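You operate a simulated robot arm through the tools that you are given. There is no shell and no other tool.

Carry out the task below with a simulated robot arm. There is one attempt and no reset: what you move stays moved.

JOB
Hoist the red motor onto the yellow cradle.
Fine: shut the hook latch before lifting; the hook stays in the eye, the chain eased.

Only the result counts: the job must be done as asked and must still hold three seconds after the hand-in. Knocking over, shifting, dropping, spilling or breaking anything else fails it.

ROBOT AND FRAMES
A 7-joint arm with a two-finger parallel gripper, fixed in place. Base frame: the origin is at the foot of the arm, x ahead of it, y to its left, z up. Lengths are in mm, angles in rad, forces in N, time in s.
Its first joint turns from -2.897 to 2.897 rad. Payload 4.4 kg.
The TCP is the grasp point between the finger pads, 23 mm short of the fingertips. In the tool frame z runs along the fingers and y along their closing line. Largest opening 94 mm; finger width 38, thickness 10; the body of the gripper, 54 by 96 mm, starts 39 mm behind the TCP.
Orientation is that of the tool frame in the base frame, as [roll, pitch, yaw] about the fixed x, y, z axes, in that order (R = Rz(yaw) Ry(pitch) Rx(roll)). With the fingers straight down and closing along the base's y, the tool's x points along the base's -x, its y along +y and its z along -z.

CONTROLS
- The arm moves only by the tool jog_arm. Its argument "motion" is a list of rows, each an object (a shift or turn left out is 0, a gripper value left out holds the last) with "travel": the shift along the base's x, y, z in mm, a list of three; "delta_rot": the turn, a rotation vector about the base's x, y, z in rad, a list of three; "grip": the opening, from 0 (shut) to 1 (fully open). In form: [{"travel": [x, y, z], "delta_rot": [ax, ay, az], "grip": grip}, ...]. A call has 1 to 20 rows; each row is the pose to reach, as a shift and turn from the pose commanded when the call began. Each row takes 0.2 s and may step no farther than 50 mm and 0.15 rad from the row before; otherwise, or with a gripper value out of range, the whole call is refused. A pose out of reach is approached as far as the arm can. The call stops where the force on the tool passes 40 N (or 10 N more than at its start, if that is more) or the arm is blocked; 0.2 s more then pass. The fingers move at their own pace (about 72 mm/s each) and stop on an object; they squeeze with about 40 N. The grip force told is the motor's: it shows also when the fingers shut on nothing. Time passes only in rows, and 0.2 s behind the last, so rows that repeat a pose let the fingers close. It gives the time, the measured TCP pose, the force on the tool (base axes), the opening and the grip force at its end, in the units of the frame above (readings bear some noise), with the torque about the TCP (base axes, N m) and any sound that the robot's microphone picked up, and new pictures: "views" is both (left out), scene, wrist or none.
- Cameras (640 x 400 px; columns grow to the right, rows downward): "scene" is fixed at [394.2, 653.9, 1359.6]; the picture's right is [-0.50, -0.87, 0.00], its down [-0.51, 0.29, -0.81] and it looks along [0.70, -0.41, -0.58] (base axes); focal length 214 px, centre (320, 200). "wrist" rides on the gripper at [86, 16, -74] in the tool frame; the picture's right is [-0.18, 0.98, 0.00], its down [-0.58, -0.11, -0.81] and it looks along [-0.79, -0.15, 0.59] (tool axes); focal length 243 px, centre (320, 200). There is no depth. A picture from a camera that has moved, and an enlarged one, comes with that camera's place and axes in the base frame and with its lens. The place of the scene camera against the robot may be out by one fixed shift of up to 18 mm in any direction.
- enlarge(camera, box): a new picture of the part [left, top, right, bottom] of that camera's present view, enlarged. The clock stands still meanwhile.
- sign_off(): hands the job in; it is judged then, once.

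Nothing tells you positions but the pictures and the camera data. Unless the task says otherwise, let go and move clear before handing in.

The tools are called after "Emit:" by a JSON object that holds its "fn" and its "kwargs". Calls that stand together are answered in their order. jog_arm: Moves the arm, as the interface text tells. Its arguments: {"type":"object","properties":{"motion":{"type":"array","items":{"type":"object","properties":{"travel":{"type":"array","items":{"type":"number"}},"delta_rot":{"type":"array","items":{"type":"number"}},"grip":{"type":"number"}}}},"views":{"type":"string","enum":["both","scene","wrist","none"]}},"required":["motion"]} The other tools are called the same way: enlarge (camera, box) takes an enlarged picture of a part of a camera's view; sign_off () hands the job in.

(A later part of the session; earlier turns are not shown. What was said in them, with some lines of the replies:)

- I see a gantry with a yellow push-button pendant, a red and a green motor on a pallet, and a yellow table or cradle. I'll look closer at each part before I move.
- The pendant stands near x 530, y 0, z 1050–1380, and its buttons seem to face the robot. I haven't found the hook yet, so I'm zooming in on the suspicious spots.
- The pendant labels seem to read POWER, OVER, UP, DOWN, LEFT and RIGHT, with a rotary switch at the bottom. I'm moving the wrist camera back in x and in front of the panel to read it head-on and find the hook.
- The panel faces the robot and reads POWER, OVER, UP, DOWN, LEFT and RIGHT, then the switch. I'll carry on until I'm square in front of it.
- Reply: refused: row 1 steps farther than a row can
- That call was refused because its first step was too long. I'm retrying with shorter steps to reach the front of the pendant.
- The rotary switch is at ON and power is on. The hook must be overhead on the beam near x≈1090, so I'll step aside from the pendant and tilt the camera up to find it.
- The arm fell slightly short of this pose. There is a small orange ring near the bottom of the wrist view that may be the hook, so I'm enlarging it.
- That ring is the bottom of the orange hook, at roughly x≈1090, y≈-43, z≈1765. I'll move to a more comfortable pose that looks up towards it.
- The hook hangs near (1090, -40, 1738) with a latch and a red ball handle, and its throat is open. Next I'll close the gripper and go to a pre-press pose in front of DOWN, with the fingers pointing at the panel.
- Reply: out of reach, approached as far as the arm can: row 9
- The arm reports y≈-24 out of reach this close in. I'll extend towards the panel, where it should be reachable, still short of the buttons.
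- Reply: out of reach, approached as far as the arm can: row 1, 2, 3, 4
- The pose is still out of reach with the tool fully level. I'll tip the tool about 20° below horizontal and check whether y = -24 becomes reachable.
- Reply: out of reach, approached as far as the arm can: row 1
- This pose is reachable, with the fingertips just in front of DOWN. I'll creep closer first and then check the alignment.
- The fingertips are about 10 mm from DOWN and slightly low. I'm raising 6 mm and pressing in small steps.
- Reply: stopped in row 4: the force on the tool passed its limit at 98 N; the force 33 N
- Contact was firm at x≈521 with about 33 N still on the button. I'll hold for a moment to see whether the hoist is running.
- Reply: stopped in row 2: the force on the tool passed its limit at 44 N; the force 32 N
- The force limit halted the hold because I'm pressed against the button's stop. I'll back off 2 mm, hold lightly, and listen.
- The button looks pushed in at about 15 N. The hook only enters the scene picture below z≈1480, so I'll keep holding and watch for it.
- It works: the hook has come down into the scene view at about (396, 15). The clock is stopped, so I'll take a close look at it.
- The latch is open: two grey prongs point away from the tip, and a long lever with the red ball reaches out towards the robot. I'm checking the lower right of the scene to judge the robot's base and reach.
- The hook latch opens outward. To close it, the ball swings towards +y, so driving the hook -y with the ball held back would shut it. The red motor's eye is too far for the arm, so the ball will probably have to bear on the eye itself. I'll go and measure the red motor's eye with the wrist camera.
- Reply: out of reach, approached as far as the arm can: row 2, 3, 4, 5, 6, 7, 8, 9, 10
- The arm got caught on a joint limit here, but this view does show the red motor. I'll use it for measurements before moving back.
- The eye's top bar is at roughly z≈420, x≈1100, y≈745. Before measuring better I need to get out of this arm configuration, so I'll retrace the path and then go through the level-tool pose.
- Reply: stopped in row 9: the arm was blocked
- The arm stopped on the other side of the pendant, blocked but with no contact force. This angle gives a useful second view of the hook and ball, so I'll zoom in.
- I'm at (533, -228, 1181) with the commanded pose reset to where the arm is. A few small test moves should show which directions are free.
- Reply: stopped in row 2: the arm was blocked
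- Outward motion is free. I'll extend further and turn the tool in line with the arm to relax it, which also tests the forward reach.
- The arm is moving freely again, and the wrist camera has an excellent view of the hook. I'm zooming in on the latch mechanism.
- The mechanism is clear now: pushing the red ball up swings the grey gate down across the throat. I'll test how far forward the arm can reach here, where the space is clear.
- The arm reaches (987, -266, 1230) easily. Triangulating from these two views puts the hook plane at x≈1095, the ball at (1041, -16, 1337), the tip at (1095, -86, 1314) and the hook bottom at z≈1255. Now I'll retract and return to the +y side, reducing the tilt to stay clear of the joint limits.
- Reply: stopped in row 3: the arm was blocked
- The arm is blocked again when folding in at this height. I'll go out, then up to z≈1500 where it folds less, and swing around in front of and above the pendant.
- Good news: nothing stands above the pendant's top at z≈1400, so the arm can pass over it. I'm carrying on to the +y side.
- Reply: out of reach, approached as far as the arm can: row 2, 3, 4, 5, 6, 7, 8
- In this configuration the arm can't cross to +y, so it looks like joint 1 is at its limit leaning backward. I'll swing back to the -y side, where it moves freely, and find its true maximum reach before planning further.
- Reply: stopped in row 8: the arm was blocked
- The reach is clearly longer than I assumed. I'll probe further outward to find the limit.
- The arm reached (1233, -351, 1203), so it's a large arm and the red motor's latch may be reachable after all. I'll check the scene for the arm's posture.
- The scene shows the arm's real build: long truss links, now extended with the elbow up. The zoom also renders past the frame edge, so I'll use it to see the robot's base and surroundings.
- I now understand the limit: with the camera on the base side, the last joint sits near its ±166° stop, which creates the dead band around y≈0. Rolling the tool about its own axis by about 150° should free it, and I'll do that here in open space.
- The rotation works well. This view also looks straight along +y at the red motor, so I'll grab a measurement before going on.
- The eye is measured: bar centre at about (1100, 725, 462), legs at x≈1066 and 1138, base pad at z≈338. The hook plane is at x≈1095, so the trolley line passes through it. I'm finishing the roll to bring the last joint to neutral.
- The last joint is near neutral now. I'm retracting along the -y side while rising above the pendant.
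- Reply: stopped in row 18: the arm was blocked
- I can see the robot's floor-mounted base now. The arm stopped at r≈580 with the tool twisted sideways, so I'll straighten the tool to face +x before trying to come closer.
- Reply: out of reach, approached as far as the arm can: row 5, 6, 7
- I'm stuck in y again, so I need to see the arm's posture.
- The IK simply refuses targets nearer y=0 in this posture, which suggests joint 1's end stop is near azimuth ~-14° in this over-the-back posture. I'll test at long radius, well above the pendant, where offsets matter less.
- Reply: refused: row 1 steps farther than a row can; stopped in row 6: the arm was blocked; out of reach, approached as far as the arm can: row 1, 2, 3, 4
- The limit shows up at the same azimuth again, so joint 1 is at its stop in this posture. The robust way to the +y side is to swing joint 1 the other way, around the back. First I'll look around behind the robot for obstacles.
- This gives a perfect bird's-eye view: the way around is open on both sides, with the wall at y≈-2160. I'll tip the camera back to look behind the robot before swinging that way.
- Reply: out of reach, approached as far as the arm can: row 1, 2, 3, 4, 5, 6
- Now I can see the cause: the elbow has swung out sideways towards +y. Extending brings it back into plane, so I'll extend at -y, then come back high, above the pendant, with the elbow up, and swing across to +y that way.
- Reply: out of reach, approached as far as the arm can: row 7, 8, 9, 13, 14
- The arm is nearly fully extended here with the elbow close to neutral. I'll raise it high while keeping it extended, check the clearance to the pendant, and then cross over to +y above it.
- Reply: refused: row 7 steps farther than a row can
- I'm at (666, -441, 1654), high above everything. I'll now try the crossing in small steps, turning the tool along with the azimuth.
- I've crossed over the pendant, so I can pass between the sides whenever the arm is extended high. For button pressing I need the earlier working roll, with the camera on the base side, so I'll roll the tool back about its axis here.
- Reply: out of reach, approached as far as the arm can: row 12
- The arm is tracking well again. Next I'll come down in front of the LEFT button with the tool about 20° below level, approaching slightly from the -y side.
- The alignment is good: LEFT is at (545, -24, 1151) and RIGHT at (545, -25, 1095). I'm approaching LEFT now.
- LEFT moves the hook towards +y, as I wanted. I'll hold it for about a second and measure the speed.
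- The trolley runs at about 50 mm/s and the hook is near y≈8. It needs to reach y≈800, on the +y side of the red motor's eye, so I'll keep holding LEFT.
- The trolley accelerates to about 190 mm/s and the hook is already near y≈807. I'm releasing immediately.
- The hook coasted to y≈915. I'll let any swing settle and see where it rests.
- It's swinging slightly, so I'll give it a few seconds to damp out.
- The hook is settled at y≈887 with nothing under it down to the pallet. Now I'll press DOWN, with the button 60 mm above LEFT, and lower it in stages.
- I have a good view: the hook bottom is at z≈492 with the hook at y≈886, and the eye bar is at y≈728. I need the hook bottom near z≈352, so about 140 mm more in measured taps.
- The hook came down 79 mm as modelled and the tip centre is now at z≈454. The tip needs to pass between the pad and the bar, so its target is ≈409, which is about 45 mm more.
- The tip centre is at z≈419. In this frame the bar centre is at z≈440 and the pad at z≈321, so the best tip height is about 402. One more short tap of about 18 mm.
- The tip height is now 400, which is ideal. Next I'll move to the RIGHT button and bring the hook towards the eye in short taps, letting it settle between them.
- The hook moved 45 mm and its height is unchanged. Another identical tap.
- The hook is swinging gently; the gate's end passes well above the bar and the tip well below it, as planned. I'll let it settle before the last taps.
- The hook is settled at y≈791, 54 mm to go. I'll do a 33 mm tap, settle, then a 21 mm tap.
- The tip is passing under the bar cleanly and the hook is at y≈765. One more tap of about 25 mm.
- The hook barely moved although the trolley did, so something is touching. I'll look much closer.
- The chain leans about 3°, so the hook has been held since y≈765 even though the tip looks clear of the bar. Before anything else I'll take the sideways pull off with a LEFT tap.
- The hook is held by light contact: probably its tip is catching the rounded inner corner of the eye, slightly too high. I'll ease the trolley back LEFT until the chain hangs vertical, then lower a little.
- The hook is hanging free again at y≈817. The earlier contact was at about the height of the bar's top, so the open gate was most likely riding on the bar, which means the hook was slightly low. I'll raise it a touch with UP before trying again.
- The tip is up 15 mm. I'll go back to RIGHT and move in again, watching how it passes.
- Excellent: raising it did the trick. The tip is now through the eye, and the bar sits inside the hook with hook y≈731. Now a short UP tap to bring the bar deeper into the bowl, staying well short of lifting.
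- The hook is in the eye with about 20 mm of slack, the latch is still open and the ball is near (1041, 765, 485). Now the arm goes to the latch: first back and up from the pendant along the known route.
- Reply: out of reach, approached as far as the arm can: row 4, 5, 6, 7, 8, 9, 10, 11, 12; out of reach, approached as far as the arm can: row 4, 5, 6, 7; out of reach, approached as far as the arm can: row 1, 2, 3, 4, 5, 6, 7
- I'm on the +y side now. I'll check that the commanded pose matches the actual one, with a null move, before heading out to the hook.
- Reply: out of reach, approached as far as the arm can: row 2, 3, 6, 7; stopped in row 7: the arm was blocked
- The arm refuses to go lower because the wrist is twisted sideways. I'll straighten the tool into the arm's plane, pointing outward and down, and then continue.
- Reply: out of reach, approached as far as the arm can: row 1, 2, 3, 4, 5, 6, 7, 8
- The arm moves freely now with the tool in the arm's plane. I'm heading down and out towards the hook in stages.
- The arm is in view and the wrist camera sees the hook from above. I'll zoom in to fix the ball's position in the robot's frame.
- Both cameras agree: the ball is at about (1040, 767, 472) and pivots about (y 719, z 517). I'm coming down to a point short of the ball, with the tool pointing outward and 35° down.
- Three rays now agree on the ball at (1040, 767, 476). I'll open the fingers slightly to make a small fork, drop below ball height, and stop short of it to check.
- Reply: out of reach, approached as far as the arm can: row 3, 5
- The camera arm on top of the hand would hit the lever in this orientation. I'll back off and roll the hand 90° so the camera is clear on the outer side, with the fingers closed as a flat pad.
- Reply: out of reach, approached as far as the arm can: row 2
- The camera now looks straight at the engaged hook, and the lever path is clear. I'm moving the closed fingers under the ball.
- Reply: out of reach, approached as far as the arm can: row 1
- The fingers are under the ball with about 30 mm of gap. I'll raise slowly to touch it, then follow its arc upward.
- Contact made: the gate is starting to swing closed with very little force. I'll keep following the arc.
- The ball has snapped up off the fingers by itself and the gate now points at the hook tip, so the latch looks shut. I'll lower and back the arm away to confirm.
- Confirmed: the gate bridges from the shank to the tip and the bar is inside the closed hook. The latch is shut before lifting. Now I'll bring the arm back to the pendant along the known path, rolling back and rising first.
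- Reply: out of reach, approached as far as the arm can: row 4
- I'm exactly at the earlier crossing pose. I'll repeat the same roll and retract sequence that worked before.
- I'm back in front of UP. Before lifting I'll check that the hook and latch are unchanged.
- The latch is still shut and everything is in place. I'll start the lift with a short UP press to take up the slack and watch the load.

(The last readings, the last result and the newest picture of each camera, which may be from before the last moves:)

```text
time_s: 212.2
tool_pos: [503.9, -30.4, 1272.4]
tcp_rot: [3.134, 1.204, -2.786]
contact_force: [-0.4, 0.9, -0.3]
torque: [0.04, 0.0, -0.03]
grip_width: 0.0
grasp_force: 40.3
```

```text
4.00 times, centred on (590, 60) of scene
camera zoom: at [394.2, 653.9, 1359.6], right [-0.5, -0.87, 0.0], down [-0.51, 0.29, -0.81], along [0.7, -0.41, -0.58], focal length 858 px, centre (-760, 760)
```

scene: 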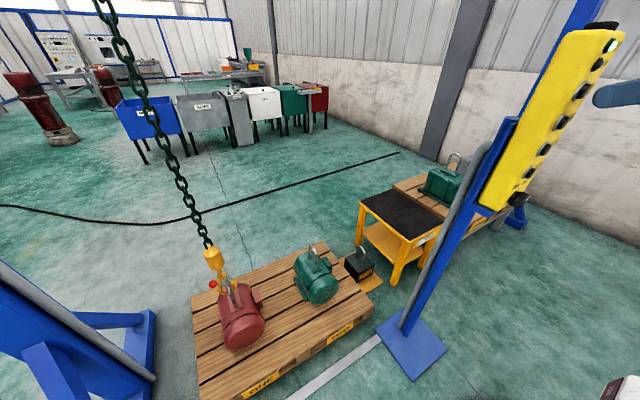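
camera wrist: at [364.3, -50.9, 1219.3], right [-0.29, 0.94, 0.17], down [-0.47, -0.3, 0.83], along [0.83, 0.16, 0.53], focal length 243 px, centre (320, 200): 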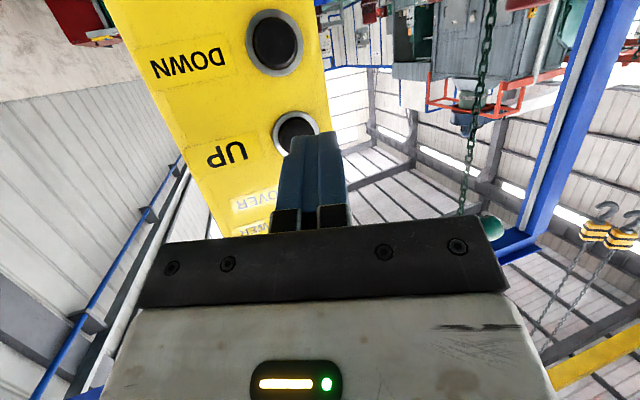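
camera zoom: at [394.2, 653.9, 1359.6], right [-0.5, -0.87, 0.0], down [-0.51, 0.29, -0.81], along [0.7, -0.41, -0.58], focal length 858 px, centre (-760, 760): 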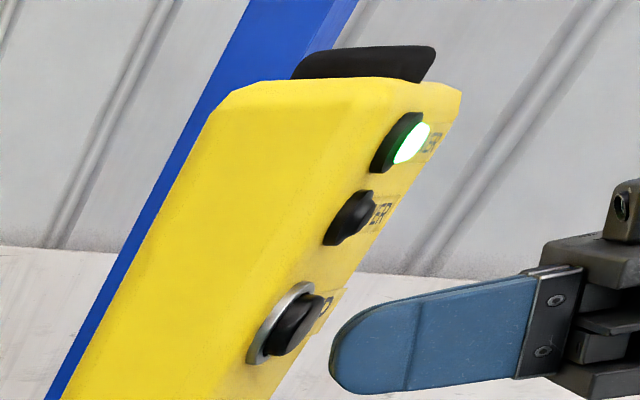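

The motor lifts cleanly and level, with no overload light. Continuing up to clear the green motor's eye.

Emit:
{"fn": "jog_arm", "kwargs": {"motion": [{"travel": [14, 0, 0]}, {"travel": [14, 0, 0]}, {"travel": [14, 0, 0]}, {"travel": [14, 0, 0]}, {"travel": [14, 0, 0]}, {"travel": [14, 0, 0]}, {"travel": [14, 0, 0]}, {"travel": [14, 0, 0]}, {"travel": [14, 0, 0]}, {"travel": [14, 0, 0]}, {"travel": [14, 0, 0]}, {"travel": [14, 0, 0]}, {"travel": [14, 0, 0]}, {"travel": [14, 0, 0]}, {"travel": [14, 0, 0]}, {"travel": [14, 0, 0]}, {"travel": [0, 0, 0]}, {"travel": [0, 0, 0]}, {"travel": [0, 0, 0]}], "views": "scene"}}

```text
time_s: 216.2
tool_pos: [504.6, -30.1, 1272.8]
tcp_rot: [3.133, 1.203, -2.787]
contact_force: [0.1, -0.7, -0.4]
torque: [-0.02, -0.02, -0.02]
grip_width: 0.0
grasp_force: 39.9
```

scene: 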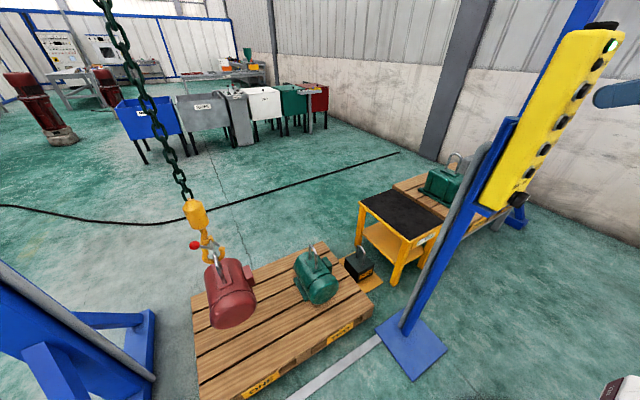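

Emit:
{"fn": "jog_arm", "kwargs": {"motion": [{"travel": [14, 0, 0]}, {"travel": [14, 0, 0]}, {"travel": [14, 0, 0]}, {"travel": [14, 0, 0]}, {"travel": [14, 0, 0]}, {"travel": [14, 0, 0]}, {"travel": [14, 0, 0]}, {"travel": [14, 0, 0]}, {"travel": [14, 0, 0]}, {"travel": [14, 0, 0]}, {"travel": [14, 0, 0]}, {"travel": [14, 0, 0]}, {"travel": [14, 0, 0]}, {"travel": [14, 0, 0]}, {"travel": [0, 0, 0]}, {"travel": [0, 0, 0]}, {"travel": [0, 0, 0]}, {"travel": [0, 0, 0]}], "views": "scene"}}

Emit:
{"fn": "enlarge", "kwargs": {"camera": "scene", "box": [140, 160, 300, 300]}}

Emit:
{"fn": "enlarge", "kwargs": {"camera": "scene", "box": [340, 170, 460, 300]}}

```text
time_s: 219.9
tool_pos: [504.7, -29.7, 1273.2]
tcp_rot: [3.134, 1.203, -2.786]
contact_force: [-0.2, -0.6, -0.7]
torque: [0.0, 0.0, -0.02]
grip_width: 0.0
grasp_force: 39.9
```

scene: 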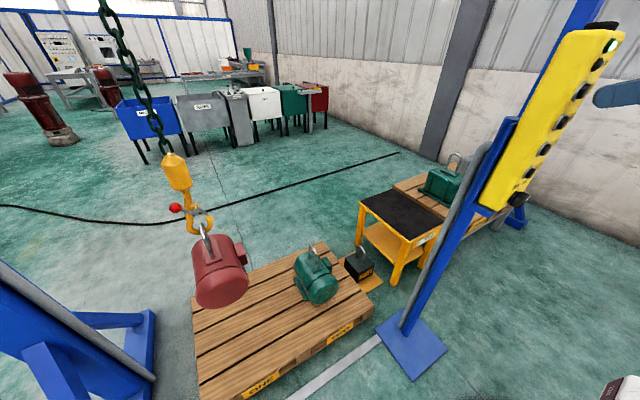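

```text
2.86 times, centred on (220, 230) of scene
camera zoom: at [394.2, 653.9, 1359.6], right [-0.5, -0.87, 0.0], down [-0.51, 0.29, -0.81], along [0.7, -0.41, -0.58], focal length 613 px, centre (606, 114)
```

zoom: 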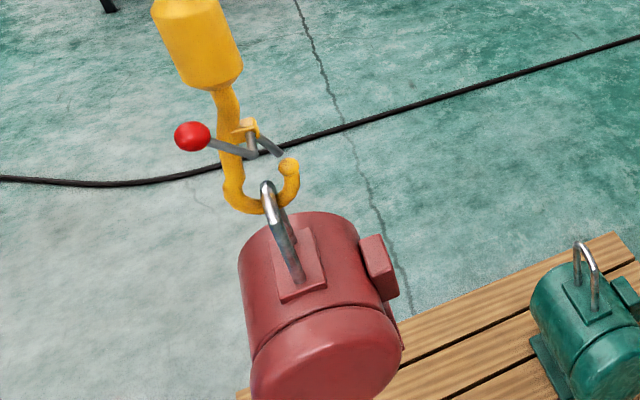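

```text
3.08 times, centred on (400, 235) of scene
camera zoom: at [394.2, 653.9, 1359.6], right [-0.5, -0.87, 0.0], down [-0.51, 0.29, -0.81], along [0.7, -0.41, -0.58], focal length 660 px, centre (74, 92)
```

zoom: 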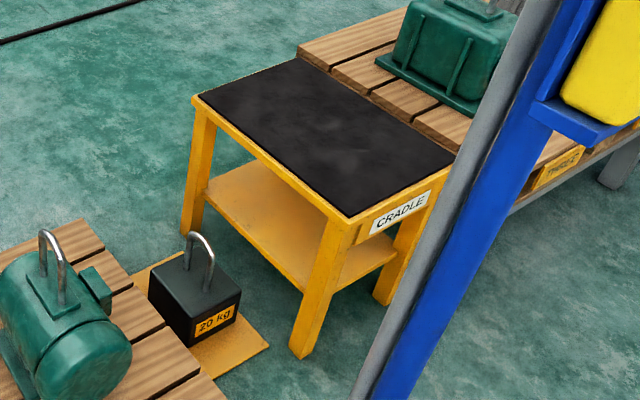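

The load is up about 380 mm. I measure the cradle top at z≈454, x 877–1315, y −540…−212 with its centre at y≈−375, so I'll lift about 120 mm more for clearance before travelling.

Emit:
{"fn": "jog_arm", "kwargs": {"motion": [{"travel": [14, 0, 0]}, {"travel": [14, 0, 0]}, {"travel": [14, 0, 0]}, {"travel": [14, 0, 0]}, {"travel": [14, 0, 0]}, {"travel": [14, 0, 0]}, {"travel": [14, 0, 0]}, {"travel": [14, 0, 0]}, {"travel": [14, 0, 0]}, {"travel": [14, 0, 0]}, {"travel": [14, 0, 0]}, {"travel": [0, 0, 0]}, {"travel": [0, 0, 0]}, {"travel": [0, 0, 0]}, {"travel": [0, 0, 0]}, {"travel": [0, 0, 0]}], "views": "scene"}}

Emit:
{"fn": "enlarge", "kwargs": {"camera": "scene", "box": [120, 130, 300, 330]}}

```text
time_s: 223.3
tool_pos: [503.4, -29.2, 1273.1]
tcp_rot: [3.136, 1.204, -2.786]
contact_force: [-0.2, -0.2, -1.0]
torque: [-0.02, 0.02, 0.0]
grip_width: 0.0
grasp_force: 40.1
```

scene: 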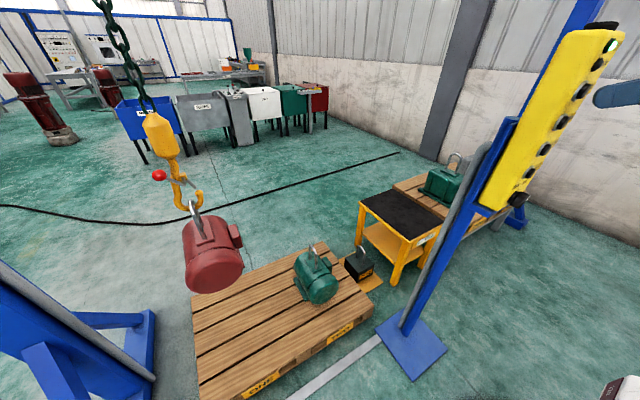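

```text
2.00 times, centred on (210, 230) of scene
camera zoom: at [394.2, 653.9, 1359.6], right [-0.5, -0.87, 0.0], down [-0.51, 0.29, -0.81], along [0.7, -0.41, -0.58], focal length 429 px, centre (540, 140)
```

zoom: 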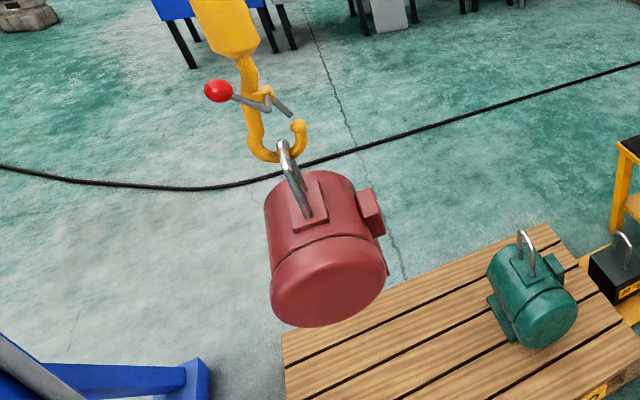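

Lifted about 490 mm with ample clearance. Now I'll move to RIGHT and travel towards the cradle, watching progress.

Emit:
{"fn": "jog_arm", "kwargs": {"motion": [{"travel": [-6, 0, -45]}, {"travel": [-6, 0, -90]}, {"travel": [-6, 0, -135]}, {"travel": [0, 0, -174]}, {"travel": [14, 0, -174]}, {"travel": [14, 0, -174]}, {"travel": [14, 0, -174]}, {"travel": [14, 0, -174]}, {"travel": [14, 0, -174]}, {"travel": [14, 0, -174]}, {"travel": [14, 0, -174]}, {"travel": [14, 0, -174]}, {"travel": [14, 0, -174]}, {"travel": [14, 0, -174]}, {"travel": [14, 0, -174]}, {"travel": [14, 0, -174]}, {"travel": [14, 0, -174]}, {"travel": [14, 0, -174]}], "views": "scene"}}

```text
time_s: 227.2
tool_pos: [517.8, -30.4, 1099.0]
tcp_rot: [3.135, 1.205, -2.787]
contact_force: [-3.9, 0.7, -0.6]
torque: [0.01, -0.02, 0.0]
grip_width: 0.1
grasp_force: 40.3
```

scene: 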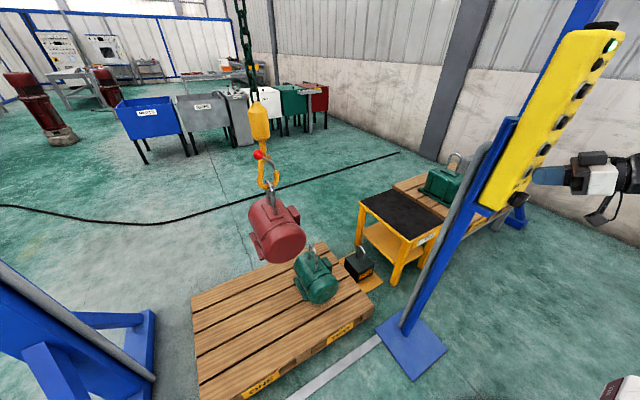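

Emit:
{"fn": "jog_arm", "kwargs": {"motion": [{"travel": [0, 0, 0]}, {"travel": [0, 0, 0]}, {"travel": [0, 0, 0]}, {"travel": [0, 0, 0]}, {"travel": [0, 0, 0]}, {"travel": [0, 0, 0]}, {"travel": [0, 0, 0]}, {"travel": [0, 0, 0]}, {"travel": [0, 0, 0]}, {"travel": [0, 0, 0]}], "views": "scene"}}

```text
time_s: 229.3
tool_pos: [517.8, -30.1, 1100.2]
tcp_rot: [3.135, 1.205, -2.785]
contact_force: [-1.5, -0.5, 0.6]
torque: [0.01, -0.02, -0.03]
grip_width: 0.0
grasp_force: 39.4
```

scene: 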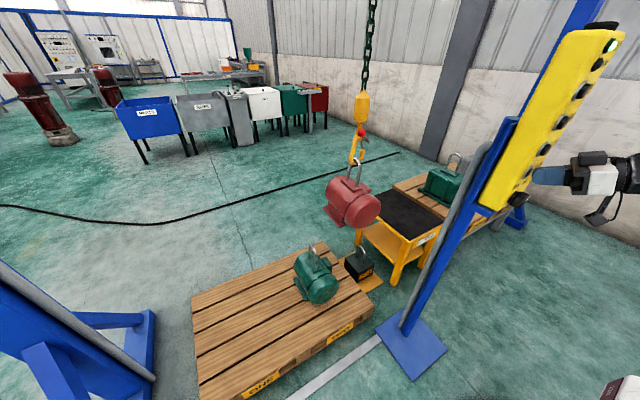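

Emit:
{"fn": "jog_arm", "kwargs": {"motion": [{"travel": [0, 0, 0]}, {"travel": [0, 0, 0]}, {"travel": [0, 0, 0]}, {"travel": [0, 0, 0]}, {"travel": [0, 0, 0]}, {"travel": [0, 0, 0]}, {"travel": [0, 0, 0]}, {"travel": [-14, 0, 0]}, {"travel": [-14, 0, 0]}, {"travel": [-14, 0, 0]}, {"travel": [-14, 0, 0]}, {"travel": [-14, 0, 0]}], "views": "scene"}}

```text
time_s: 231.9
tool_pos: [504.9, -30.3, 1098.9]
tcp_rot: [3.134, 1.205, -2.786]
contact_force: [0.3, 0.4, 0.2]
torque: [-0.02, -0.01, -0.01]
grip_width: 0.0
grasp_force: 40.6
```

scene: 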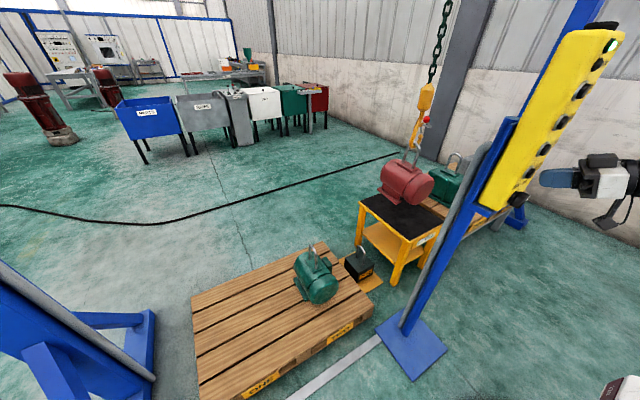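

The motor is over the cradle area and swinging slightly. I'll let it settle, then measure.

Emit:
{"fn": "jog_arm", "kwargs": {"motion": [{"travel": [0, 0, 0]}, {"travel": [0, 0, 0]}, {"travel": [0, 0, 0]}, {"travel": [0, 0, 0]}, {"travel": [0, 0, 0]}, {"travel": [0, 0, 0]}, {"travel": [0, 0, 0]}, {"travel": [0, 0, 0]}, {"travel": [0, 0, 0]}, {"travel": [0, 0, 0]}, {"travel": [0, 0, 0]}, {"travel": [0, 0, 0]}, {"travel": [0, 0, 0]}, {"travel": [0, 0, 0]}, {"travel": [0, 0, 0]}, {"travel": [0, 0, 0]}, {"travel": [0, 0, 0]}, {"travel": [0, 0, 0]}, {"travel": [0, 0, 0]}, {"travel": [0, 0, 0]}], "views": "none"}}

Emit:
{"fn": "jog_arm", "kwargs": {"motion": [{"travel": [0, 0, 0]}, {"travel": [0, 0, 0]}, {"travel": [0, 0, 0]}, {"travel": [0, 0, 0]}, {"travel": [0, 0, 0]}, {"travel": [0, 0, 0]}, {"travel": [0, 0, 0]}, {"travel": [0, 0, 0]}, {"travel": [0, 0, 0]}, {"travel": [0, 0, 0]}], "views": "scene"}}

Emit:
{"fn": "enlarge", "kwargs": {"camera": "scene", "box": [340, 70, 480, 290]}}

```text
time_s: 236.2
tool_pos: [503.8, -30.7, 1098.8]
tcp_rot: [3.135, 1.202, -2.786]
contact_force: [0.0, -0.6, -0.4]
torque: [0.0, -0.03, 0.0]
grip_width: 0.0
grasp_force: 40.0
```

```text
time_s: 238.3
tool_pos: [503.4, -30.2, 1100.9]
tcp_rot: [3.135, 1.204, -2.786]
contact_force: [0.1, 0.0, 0.9]
torque: [0.0, -0.01, -0.02]
grip_width: 0.0
grasp_force: 40.1
```

scene: 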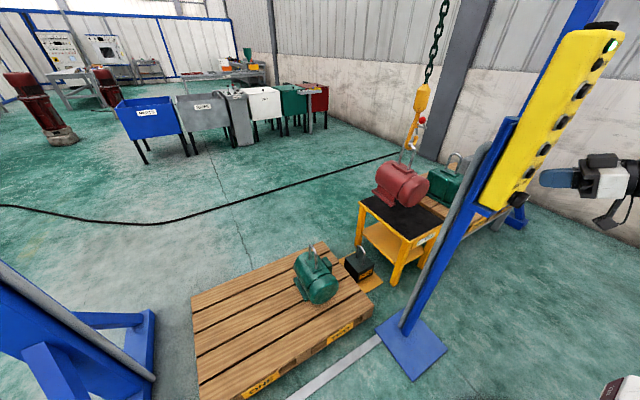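

```text
1.82 times, centred on (410, 180) of scene
camera zoom: at [394.2, 653.9, 1359.6], right [-0.5, -0.87, 0.0], down [-0.51, 0.29, -0.81], along [0.7, -0.41, -0.58], focal length 390 px, centre (156, 236)
```

zoom: 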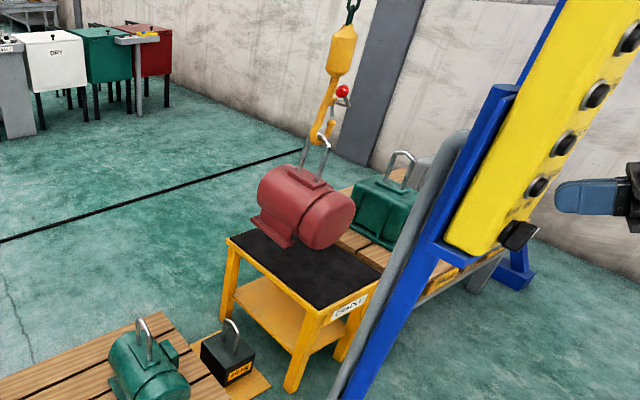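

The hook rests at y≈-300, so it needs about 75 mm more towards the cradle centre. One RIGHT tap.

Emit:
{"fn": "jog_arm", "kwargs": {"motion": [{"travel": [14, 0, 0]}, {"travel": [14, 0, 0]}, {"travel": [14, 0, 0]}, {"travel": [14, 0, 0]}, {"travel": [14, 0, 0]}, {"travel": [14, 0, 0]}, {"travel": [14, 0, 0]}, {"travel": [14, 0, 0]}, {"travel": [0, 0, 0]}, {"travel": [0, 0, 0]}, {"travel": [0, 0, 0]}, {"travel": [0, 0, 0]}, {"travel": [0, 0, 0]}, {"travel": [0, 0, 0]}, {"travel": [0, 0, 0]}, {"travel": [0, 0, 0]}, {"travel": [0, 0, 0]}, {"travel": [0, 0, 0]}, {"travel": [0, 0, 0]}, {"travel": [0, 0, 0]}], "views": "none"}}

Emit:
{"fn": "jog_arm", "kwargs": {"motion": [{"travel": [0, 0, 0]}, {"travel": [0, 0, 0]}, {"travel": [0, 0, 0]}, {"travel": [0, 0, 0]}, {"travel": [0, 0, 0]}, {"travel": [0, 0, 0]}, {"travel": [0, 0, 0]}, {"travel": [0, 0, 0]}, {"travel": [0, 0, 0]}, {"travel": [0, 0, 0]}, {"travel": [0, 0, 0]}, {"travel": [0, 0, 0]}, {"travel": [0, 0, 0]}, {"travel": [0, 0, 0]}, {"travel": [0, 0, 0]}, {"travel": [0, 0, 0]}], "views": "none"}}

Emit:
{"fn": "enlarge", "kwargs": {"camera": "scene", "box": [350, 80, 470, 280]}}

```text
time_s: 242.6
tool_pos: [502.5, -29.9, 1099.5]
tcp_rot: [3.135, 1.205, -2.786]
contact_force: [-0.3, 0.6, 0.1]
torque: [0.01, 0.02, 0.03]
grip_width: 0.2
grasp_force: 40.7
```

```text
time_s: 245.9
tool_pos: [503.4, -28.7, 1098.9]
tcp_rot: [3.136, 1.205, -2.785]
contact_force: [0.2, 0.5, 0.0]
torque: [0.01, 0.01, 0.01]
grip_width: 0.0
grasp_force: 40.1
```

```text
2.00 times, centred on (410, 180) of scene
camera zoom: at [394.2, 653.9, 1359.6], right [-0.5, -0.87, 0.0], down [-0.51, 0.29, -0.81], along [0.7, -0.41, -0.58], focal length 429 px, centre (140, 240)
```

zoom: 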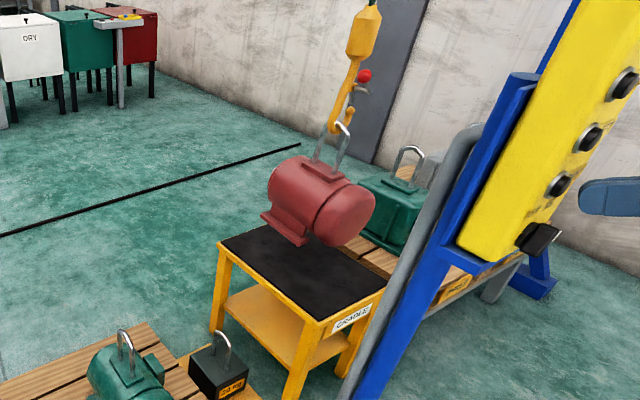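

The hook is at y≈-370, centred over the cradle and settled. Now I'll press DOWN, in a first stage of about 100 mm.

Emit:
{"fn": "jog_arm", "kwargs": {"motion": [{"travel": [-6, 0, 40]}, {"travel": [-6, 0, 80]}, {"travel": [0, 0, 118]}, {"travel": [14, 0, 118]}, {"travel": [14, 0, 118]}, {"travel": [14, 0, 118]}, {"travel": [14, 0, 118]}, {"travel": [14, 0, 118]}, {"travel": [14, 0, 118]}, {"travel": [14, 0, 118]}, {"travel": [14, 0, 118]}, {"travel": [14, 0, 118]}, {"travel": [0, 0, 118]}, {"travel": [0, 0, 118]}, {"travel": [0, 0, 118]}, {"travel": [0, 0, 118]}, {"travel": [0, 0, 118]}], "views": "none"}}

Emit:
{"fn": "enlarge", "kwargs": {"camera": "scene", "box": [350, 80, 470, 280]}}

```text
time_s: 249.6
tool_pos: [503.6, -30.7, 1216.4]
tcp_rot: [3.133, 1.203, -2.784]
contact_force: [0.4, 0.6, 0.5]
torque: [0.0, -0.02, 0.02]
grip_width: 0.0
grasp_force: 40.0
```

```text
2.00 times, centred on (410, 180) of scene
camera zoom: at [394.2, 653.9, 1359.6], right [-0.5, -0.87, 0.0], down [-0.51, 0.29, -0.81], along [0.7, -0.41, -0.58], focal length 429 px, centre (140, 240)
```

zoom: 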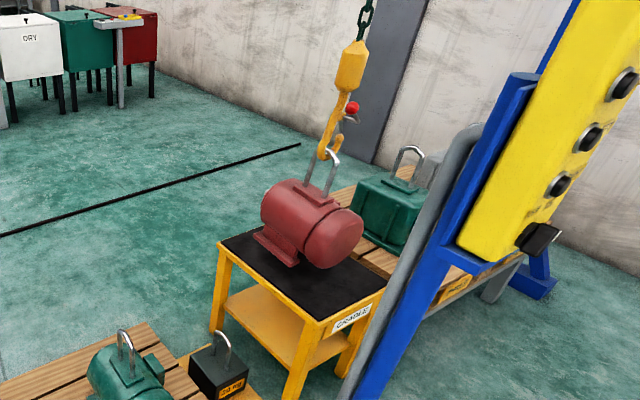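

Emit:
{"fn": "jog_arm", "kwargs": {"motion": [{"travel": [14, 0, 0]}, {"travel": [14, 0, 0]}, {"travel": [14, 0, 0]}, {"travel": [14, 0, 0]}, {"travel": [14, 0, 0]}, {"travel": [14, 0, 0]}, {"travel": [14, 0, 0]}, {"travel": [14, 0, 0]}, {"travel": [0, 0, 0]}, {"travel": [0, 0, 0]}, {"travel": [0, 0, 0]}, {"travel": [0, 0, 0]}, {"travel": [0, 0, 0]}], "views": "none"}}

Emit:
{"fn": "enlarge", "kwargs": {"camera": "scene", "box": [370, 120, 450, 250]}}

```text
time_s: 252.3
tool_pos: [503.5, -30.1, 1216.7]
tcp_rot: [3.134, 1.205, -2.785]
contact_force: [0.5, 0.0, 0.4]
torque: [-0.03, 0.05, 0.02]
grip_width: 0.0
grasp_force: 40.0
```

```text
3.08 times, centred on (410, 185) of scene
camera zoom: at [394.2, 653.9, 1359.6], right [-0.5, -0.87, 0.0], down [-0.51, 0.29, -0.81], along [0.7, -0.41, -0.58], focal length 660 px, centre (43, 246)
```

zoom: 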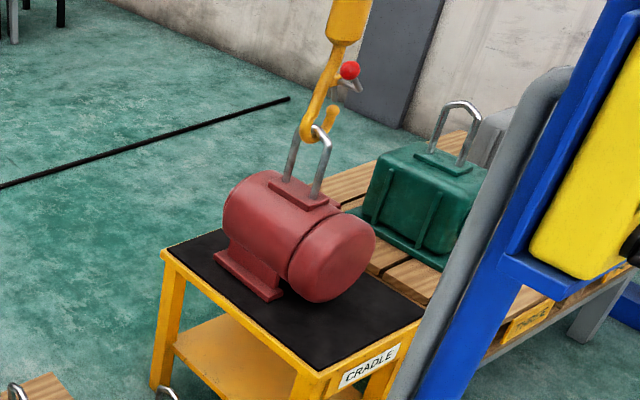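

Emit:
{"fn": "jog_arm", "kwargs": {"motion": [{"travel": [0, 0, 0]}, {"travel": [0, 0, 0]}, {"travel": [0, 0, 0]}, {"travel": [0, 0, 0]}, {"travel": [0, 0, 0]}, {"travel": [0, 0, 0]}, {"travel": [0, 0, 0]}, {"travel": [0, 0, 0]}, {"travel": [0, 0, 0]}, {"travel": [0, 0, 0]}], "views": "none"}}

Emit:
{"fn": "enlarge", "kwargs": {"camera": "scene", "box": [390, 110, 440, 180]}}

Emit:
{"fn": "enlarge", "kwargs": {"camera": "scene", "box": [380, 165, 450, 245]}}

```text
time_s: 254.6
tool_pos: [504.1, -30.5, 1216.9]
tcp_rot: [3.136, 1.202, -2.785]
contact_force: [0.4, 0.7, -0.1]
torque: [0.02, -0.02, 0.01]
grip_width: 0.1
grasp_force: 39.5
```

```text
5.71 times, centred on (415, 145) of scene
camera zoom: at [394.2, 653.9, 1359.6], right [-0.5, -0.87, 0.0], down [-0.51, 0.29, -0.81], along [0.7, -0.41, -0.58], focal length 1226 px, centre (-223, 514)
```

zoom: 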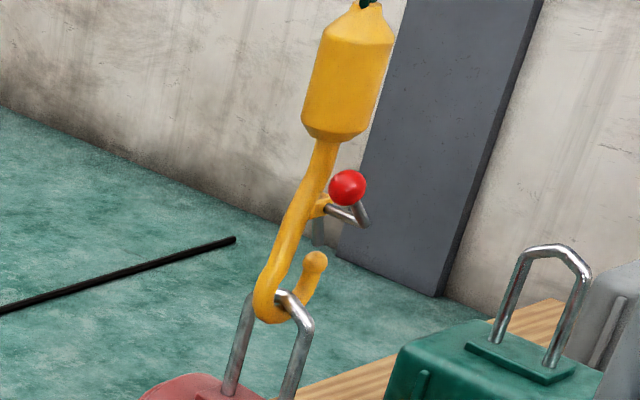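

```text
5.00 times, centred on (415, 205) of scene
camera zoom: at [394.2, 653.9, 1359.6], right [-0.5, -0.87, 0.0], down [-0.51, 0.29, -0.81], along [0.7, -0.41, -0.58], focal length 1072 px, centre (-155, 175)
```

zoom: 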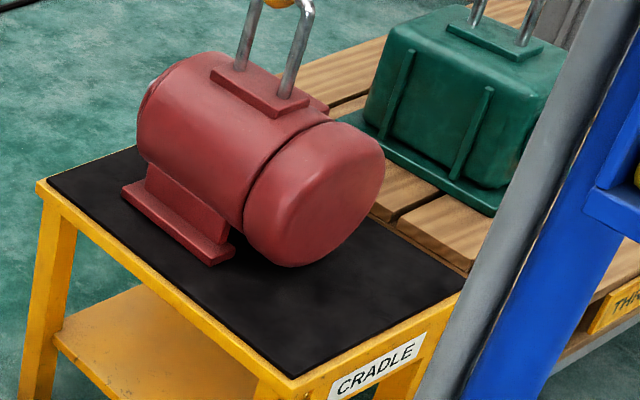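

The hook now reads y≈-327, so my earlier reading was probably mid-swing. I'll wait longer and re-measure before setting anything down.

Emit:
{"fn": "jog_arm", "kwargs": {"motion": [{"travel": [0, 0, 0]}, {"travel": [0, 0, 0]}, {"travel": [0, 0, 0]}, {"travel": [0, 0, 0]}, {"travel": [0, 0, 0]}, {"travel": [0, 0, 0]}, {"travel": [0, 0, 0]}, {"travel": [0, 0, 0]}, {"travel": [0, 0, 0]}, {"travel": [0, 0, 0]}, {"travel": [0, 0, 0]}, {"travel": [0, 0, 0]}, {"travel": [0, 0, 0]}, {"travel": [0, 0, 0]}, {"travel": [0, 0, 0]}, {"travel": [0, 0, 0]}, {"travel": [0, 0, 0]}, {"travel": [0, 0, 0]}], "views": "none"}}

Emit:
{"fn": "enlarge", "kwargs": {"camera": "scene", "box": [390, 110, 440, 180]}}

Emit:
{"fn": "jog_arm", "kwargs": {"motion": [{"travel": [0, 0, 0]}, {"travel": [0, 0, 0]}, {"travel": [0, 0, 0]}, {"travel": [0, 0, 0]}], "views": "none"}}

Emit:
{"fn": "enlarge", "kwargs": {"camera": "scene", "box": [390, 110, 440, 180]}}

```text
time_s: 258.4
tool_pos: [503.6, -29.2, 1216.6]
tcp_rot: [3.135, 1.205, -2.786]
contact_force: [1.2, 0.4, -0.6]
torque: [0.0, 0.02, 0.0]
grip_width: 0.1
grasp_force: 39.3
```

```text
5.71 times, centred on (415, 145) of scene
camera zoom: at [394.2, 653.9, 1359.6], right [-0.5, -0.87, 0.0], down [-0.51, 0.29, -0.81], along [0.7, -0.41, -0.58], focal length 1226 px, centre (-223, 514)
```

zoom: 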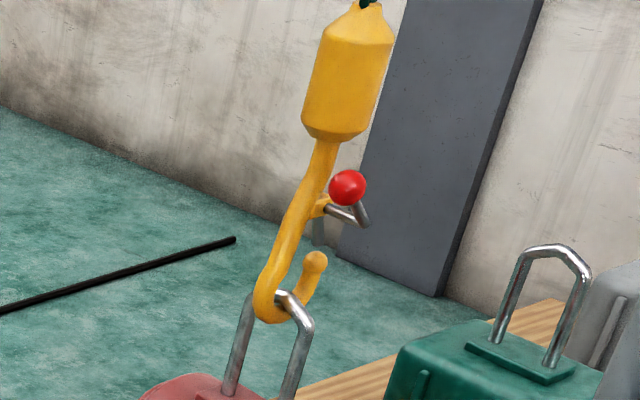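

```text
time_s: 259.4
tool_pos: [504.2, -28.9, 1215.9]
tcp_rot: [3.133, 1.205, -2.787]
contact_force: [0.6, 0.5, 0.0]
torque: [0.0, 0.03, -0.02]
grip_width: 0.0
grasp_force: 39.5
```

```text
5.71 times, centred on (415, 145) of scene
camera zoom: at [394.2, 653.9, 1359.6], right [-0.5, -0.87, 0.0], down [-0.51, 0.29, -0.81], along [0.7, -0.41, -0.58], focal length 1226 px, centre (-223, 514)
```

zoom: 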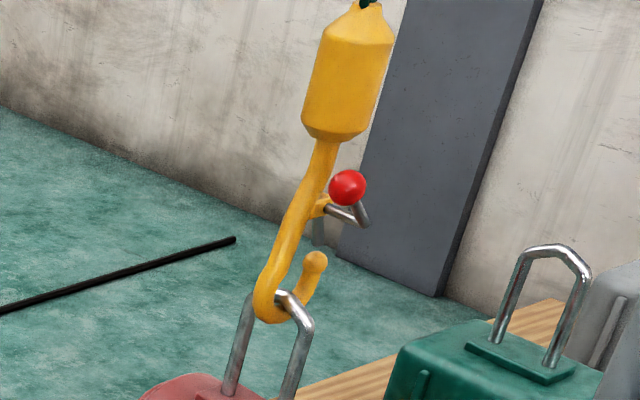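

The load is still. In this view its feet are well inside the mat, with about 55 mm margin on the +y side and more on the other, and it seems to be only about 10 mm above the surface. I'm lowering in small taps now.

Emit:
{"fn": "jog_arm", "kwargs": {"motion": [{"travel": [14, 0, 0]}, {"travel": [14, 0, 0]}, {"travel": [14, 0, 0]}, {"travel": [14, 0, 0]}, {"travel": [0, 0, 0]}, {"travel": [0, 0, 0]}, {"travel": [0, 0, 0]}, {"travel": [0, 0, 0]}, {"travel": [0, 0, 0]}], "views": "none"}}

Emit:
{"fn": "enlarge", "kwargs": {"camera": "scene", "box": [390, 110, 440, 180]}}

Emit:
{"fn": "enlarge", "kwargs": {"camera": "scene", "box": [380, 165, 450, 245]}}

```text
time_s: 261.4
tool_pos: [503.6, -30.3, 1217.1]
tcp_rot: [3.134, 1.205, -2.786]
contact_force: [0.4, -0.2, 0.6]
torque: [0.01, -0.01, -0.02]
grip_width: 0.0
grasp_force: 39.8
```

```text
5.71 times, centred on (415, 145) of scene
camera zoom: at [394.2, 653.9, 1359.6], right [-0.5, -0.87, 0.0], down [-0.51, 0.29, -0.81], along [0.7, -0.41, -0.58], focal length 1226 px, centre (-223, 514)
```

zoom: 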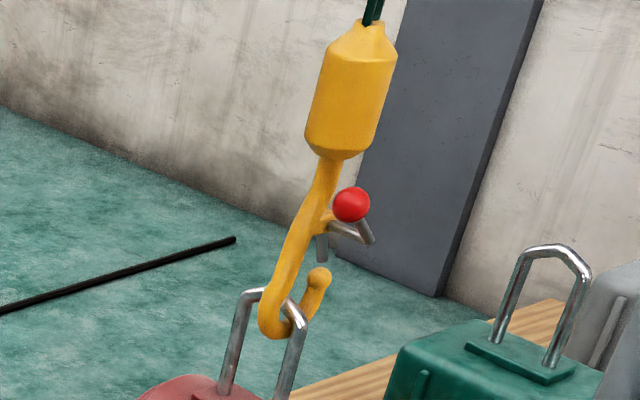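

```text
5.00 times, centred on (415, 205) of scene
camera zoom: at [394.2, 653.9, 1359.6], right [-0.5, -0.87, 0.0], down [-0.51, 0.29, -0.81], along [0.7, -0.41, -0.58], focal length 1072 px, centre (-155, 175)
```

zoom: 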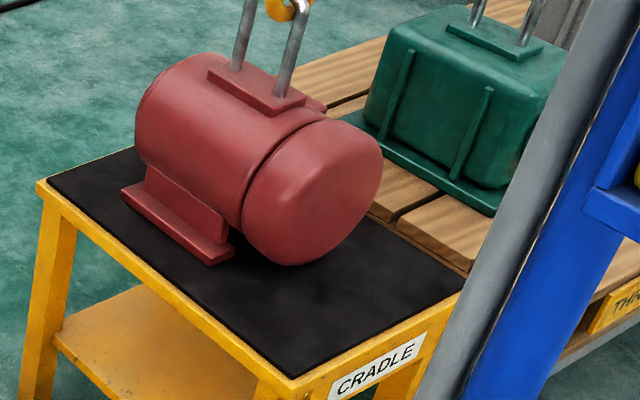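

The motor is sitting on the cradle and the hook has dropped relative to the bar, so the load is off the chain. I'll look closely at the slack and the latch.

Emit:
{"fn": "enlarge", "kwargs": {"camera": "scene", "box": [402, 140, 428, 168]}}

Emit:
{"fn": "enlarge", "kwargs": {"camera": "scene", "box": [370, 0, 480, 250]}}

```text
14.29 times, centred on (415, 154) of scene
camera zoom: at [394.2, 653.9, 1359.6], right [-0.5, -0.87, 0.0], down [-0.51, 0.29, -0.81], along [0.7, -0.41, -0.58], focal length 3064 px, centre (-1037, 857)
```

zoom: 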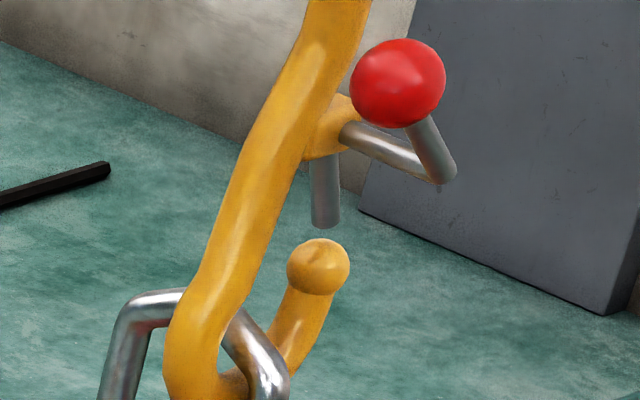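

```text
1.60 times, centred on (425, 125) of scene
camera zoom: at [394.2, 653.9, 1359.6], right [-0.5, -0.87, 0.0], down [-0.51, 0.29, -0.81], along [0.7, -0.41, -0.58], focal length 343 px, centre (152, 320)
```

zoom: 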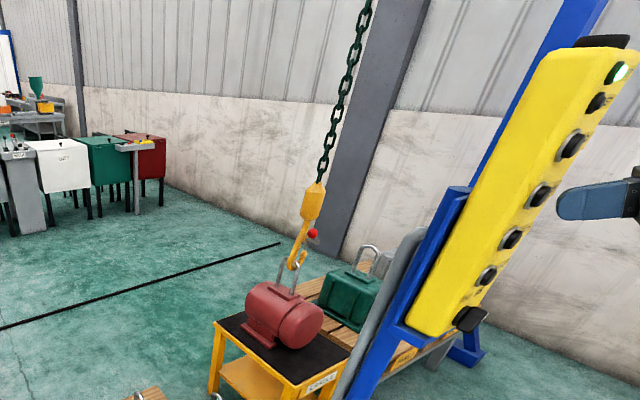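

Emit:
{"fn": "enlarge", "kwargs": {"camera": "scene", "box": [400, 152, 426, 180]}}

Emit:
{"fn": "enlarge", "kwargs": {"camera": "scene", "box": [385, 170, 435, 235]}}

```text
14.29 times, centred on (413, 166) of scene
camera zoom: at [394.2, 653.9, 1359.6], right [-0.5, -0.87, 0.0], down [-0.51, 0.29, -0.81], along [0.7, -0.41, -0.58], focal length 3064 px, centre (-1009, 686)
```

zoom: 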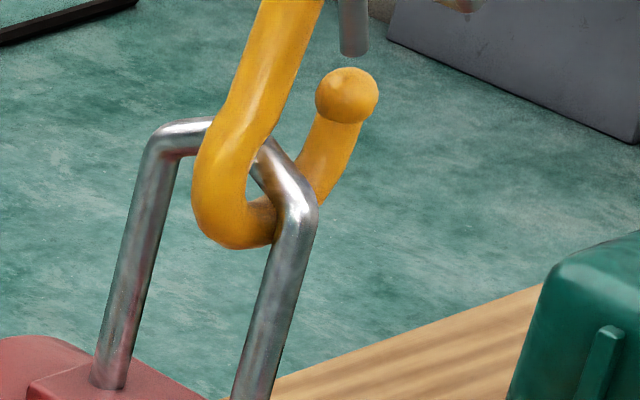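

```text
6.15 times, centred on (410, 202) of scene
camera zoom: at [394.2, 653.9, 1359.6], right [-0.5, -0.87, 0.0], down [-0.51, 0.29, -0.81], along [0.7, -0.41, -0.58], focal length 1320 px, centre (-234, 185)
```

zoom: 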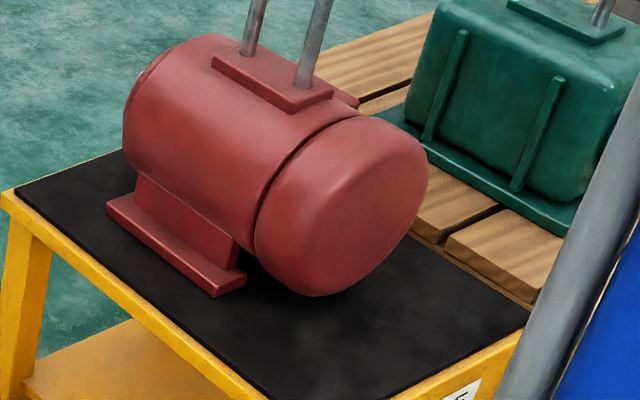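

The bar floats about a centimetre above the bowl with the latch closed under the tip. I'll ease it a touch more with a very short DOWN tap for margin.

Emit:
{"fn": "jog_arm", "kwargs": {"motion": [{"travel": [14, 0, 0]}, {"travel": [14, 0, 0]}, {"travel": [14, 0, 0]}, {"travel": [0, 0, 0]}, {"travel": [0, 0, 0]}, {"travel": [0, 0, 0]}, {"travel": [0, 0, 0]}, {"travel": [0, 0, 0]}], "views": "none"}}

Emit:
{"fn": "enlarge", "kwargs": {"camera": "scene", "box": [400, 147, 426, 175]}}

Emit:
{"fn": "enlarge", "kwargs": {"camera": "scene", "box": [390, 110, 440, 180]}}

```text
time_s: 263.1
tool_pos: [503.7, -30.8, 1216.9]
tcp_rot: [3.136, 1.204, -2.787]
contact_force: [0.0, -0.1, 0.2]
torque: [-0.01, 0.01, -0.01]
grip_width: 0.0
grasp_force: 40.2
```

```text
14.29 times, centred on (413, 161) of scene
camera zoom: at [394.2, 653.9, 1359.6], right [-0.5, -0.87, 0.0], down [-0.51, 0.29, -0.81], along [0.7, -0.41, -0.58], focal length 3064 px, centre (-1009, 757)
```

zoom: 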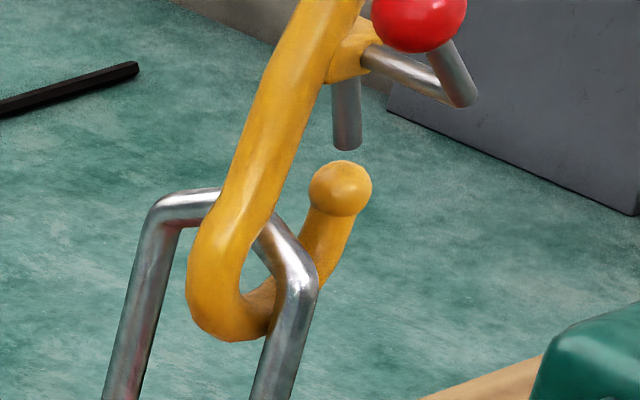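

```text
5.71 times, centred on (415, 145) of scene
camera zoom: at [394.2, 653.9, 1359.6], right [-0.5, -0.87, 0.0], down [-0.51, 0.29, -0.81], along [0.7, -0.41, -0.58], focal length 1226 px, centre (-223, 514)
```

zoom: 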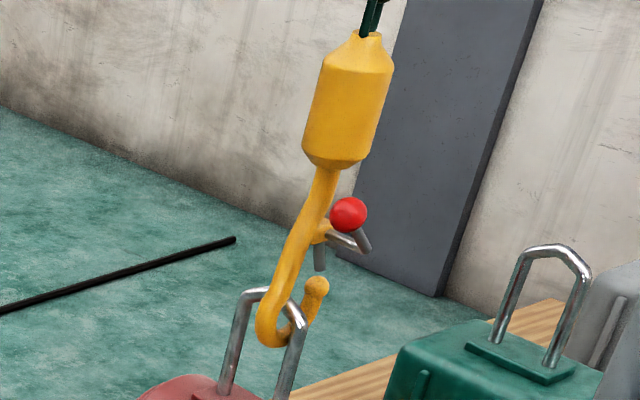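

The slack is clear (about 2 cm), the latch is shut and the hook is in the eye. I'll move the arm clear of the pendant and do a final check.

Emit:
{"fn": "jog_arm", "kwargs": {"motion": [{"travel": [-25, 0, 0]}, {"travel": [-48, 0, 0]}, {"travel": [-49, -15, 36], "delta_rot": [-0.0511, 0.0911, 0.0036]}, {"travel": [-49, -30, 75], "delta_rot": [-0.1023, 0.1822, 0.0072]}, {"travel": [-50, -46, 113], "delta_rot": [-0.1534, 0.2733, 0.0108]}, {"travel": [-50, -62, 152], "delta_rot": [-0.2046, 0.3645, 0.0145]}, {"travel": [-51, -78, 190], "delta_rot": [-0.2557, 0.4556, 0.0181]}, {"travel": [-51, -78, 190], "delta_rot": [-0.2557, 0.4556, 0.0181]}, {"travel": [-51, -78, 190], "delta_rot": [-0.2557, 0.4556, 0.0181]}, {"travel": [-51, -78, 190], "delta_rot": [-0.2557, 0.4556, 0.0181]}], "views": "both"}}

Emit:
{"fn": "enlarge", "kwargs": {"camera": "scene", "box": [390, 110, 440, 180]}}

Emit:
{"fn": "enlarge", "kwargs": {"camera": "scene", "box": [280, 150, 470, 320]}}

```text
time_s: 265.4
tool_pos: [452.7, -109.8, 1406.4]
tcp_rot: [-3.057, 0.684, -2.689]
contact_force: [0.4, 0.1, 0.0]
torque: [0.01, 0.0, 0.0]
grip_width: 0.1
grasp_force: 39.5
camera wrist: at [340.9, -138.7, 1407.5], right [-0.25, 0.97, 0.05], down [-0.04, -0.06, 1.0], along [0.97, 0.25, 0.05], focal length 243 px, centre (320, 200)
```

scene: 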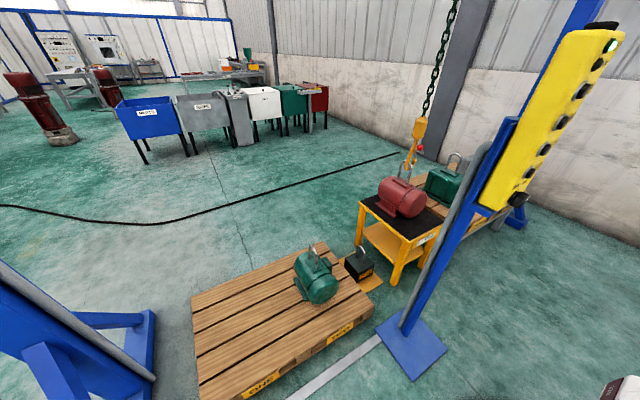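
wrist: 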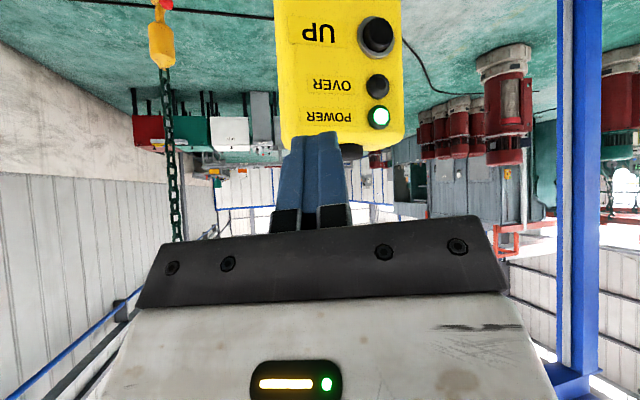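

```text
5.71 times, centred on (415, 145) of scene
camera zoom: at [394.2, 653.9, 1359.6], right [-0.5, -0.87, 0.0], down [-0.51, 0.29, -0.81], along [0.7, -0.41, -0.58], focal length 1226 px, centre (-223, 514)
```

zoom: 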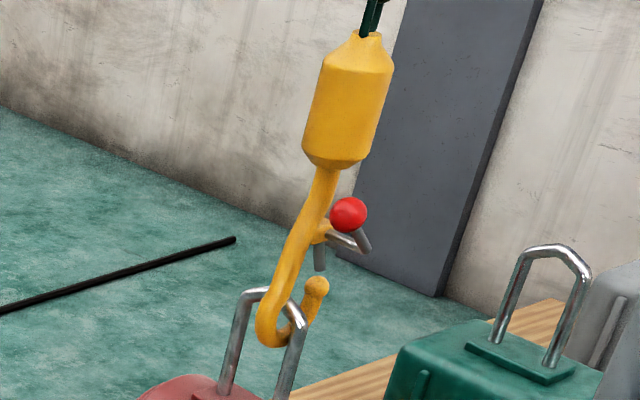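

```text
2.35 times, centred on (375, 235) of scene
camera zoom: at [394.2, 653.9, 1359.6], right [-0.5, -0.87, 0.0], down [-0.51, 0.29, -0.81], along [0.7, -0.41, -0.58], focal length 505 px, centre (191, 118)
```

zoom: 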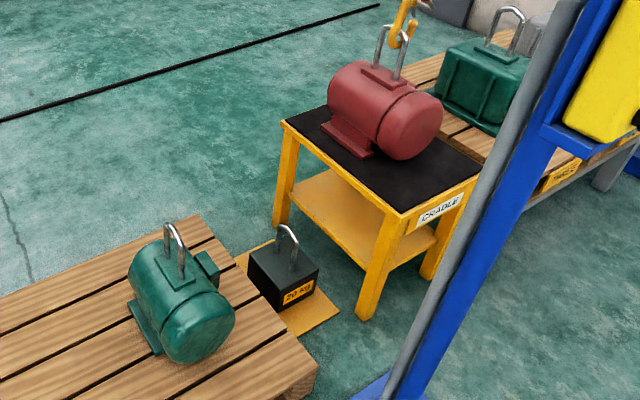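

The red motor rests on the cradle, well inside its edges. The hook hangs slack in the eye with the latch shut, everything else is where it was, and the arm is clear. I'm handing in.

Emit:
{"fn": "sign_off", "kwargs": {}}

```text
The job is handed in.
```

The red motor is on the yellow cradle and I've handed the job in; I haven't seen the judge's result.

- **Latch:** it was shut with the arm after the hook was in the eye and before the lift. It was still shut at the last check.
- **Hook and chain:** the hook is still in the motor's eye. The chain is eased, with about 2 cm of slack by eye, so the motor's weight is on the cradle.
- **Position:** the motor's feet are inside the mat. I estimated about 55 mm of margin on the side nearer the pallets and more on the other.
- **Other objects:** the green motor, the 20 kg weight and the other pallet look unmoved. The overload lamp was off when I checked it at the start of the lift.
- **Arm:** it is clear of the pendant, with nothing in the gripper.

On the first try at the eye, the hook lightly caught the motor's eye. I backed off, raised it slightly and it went in; the motor did not appear to move.
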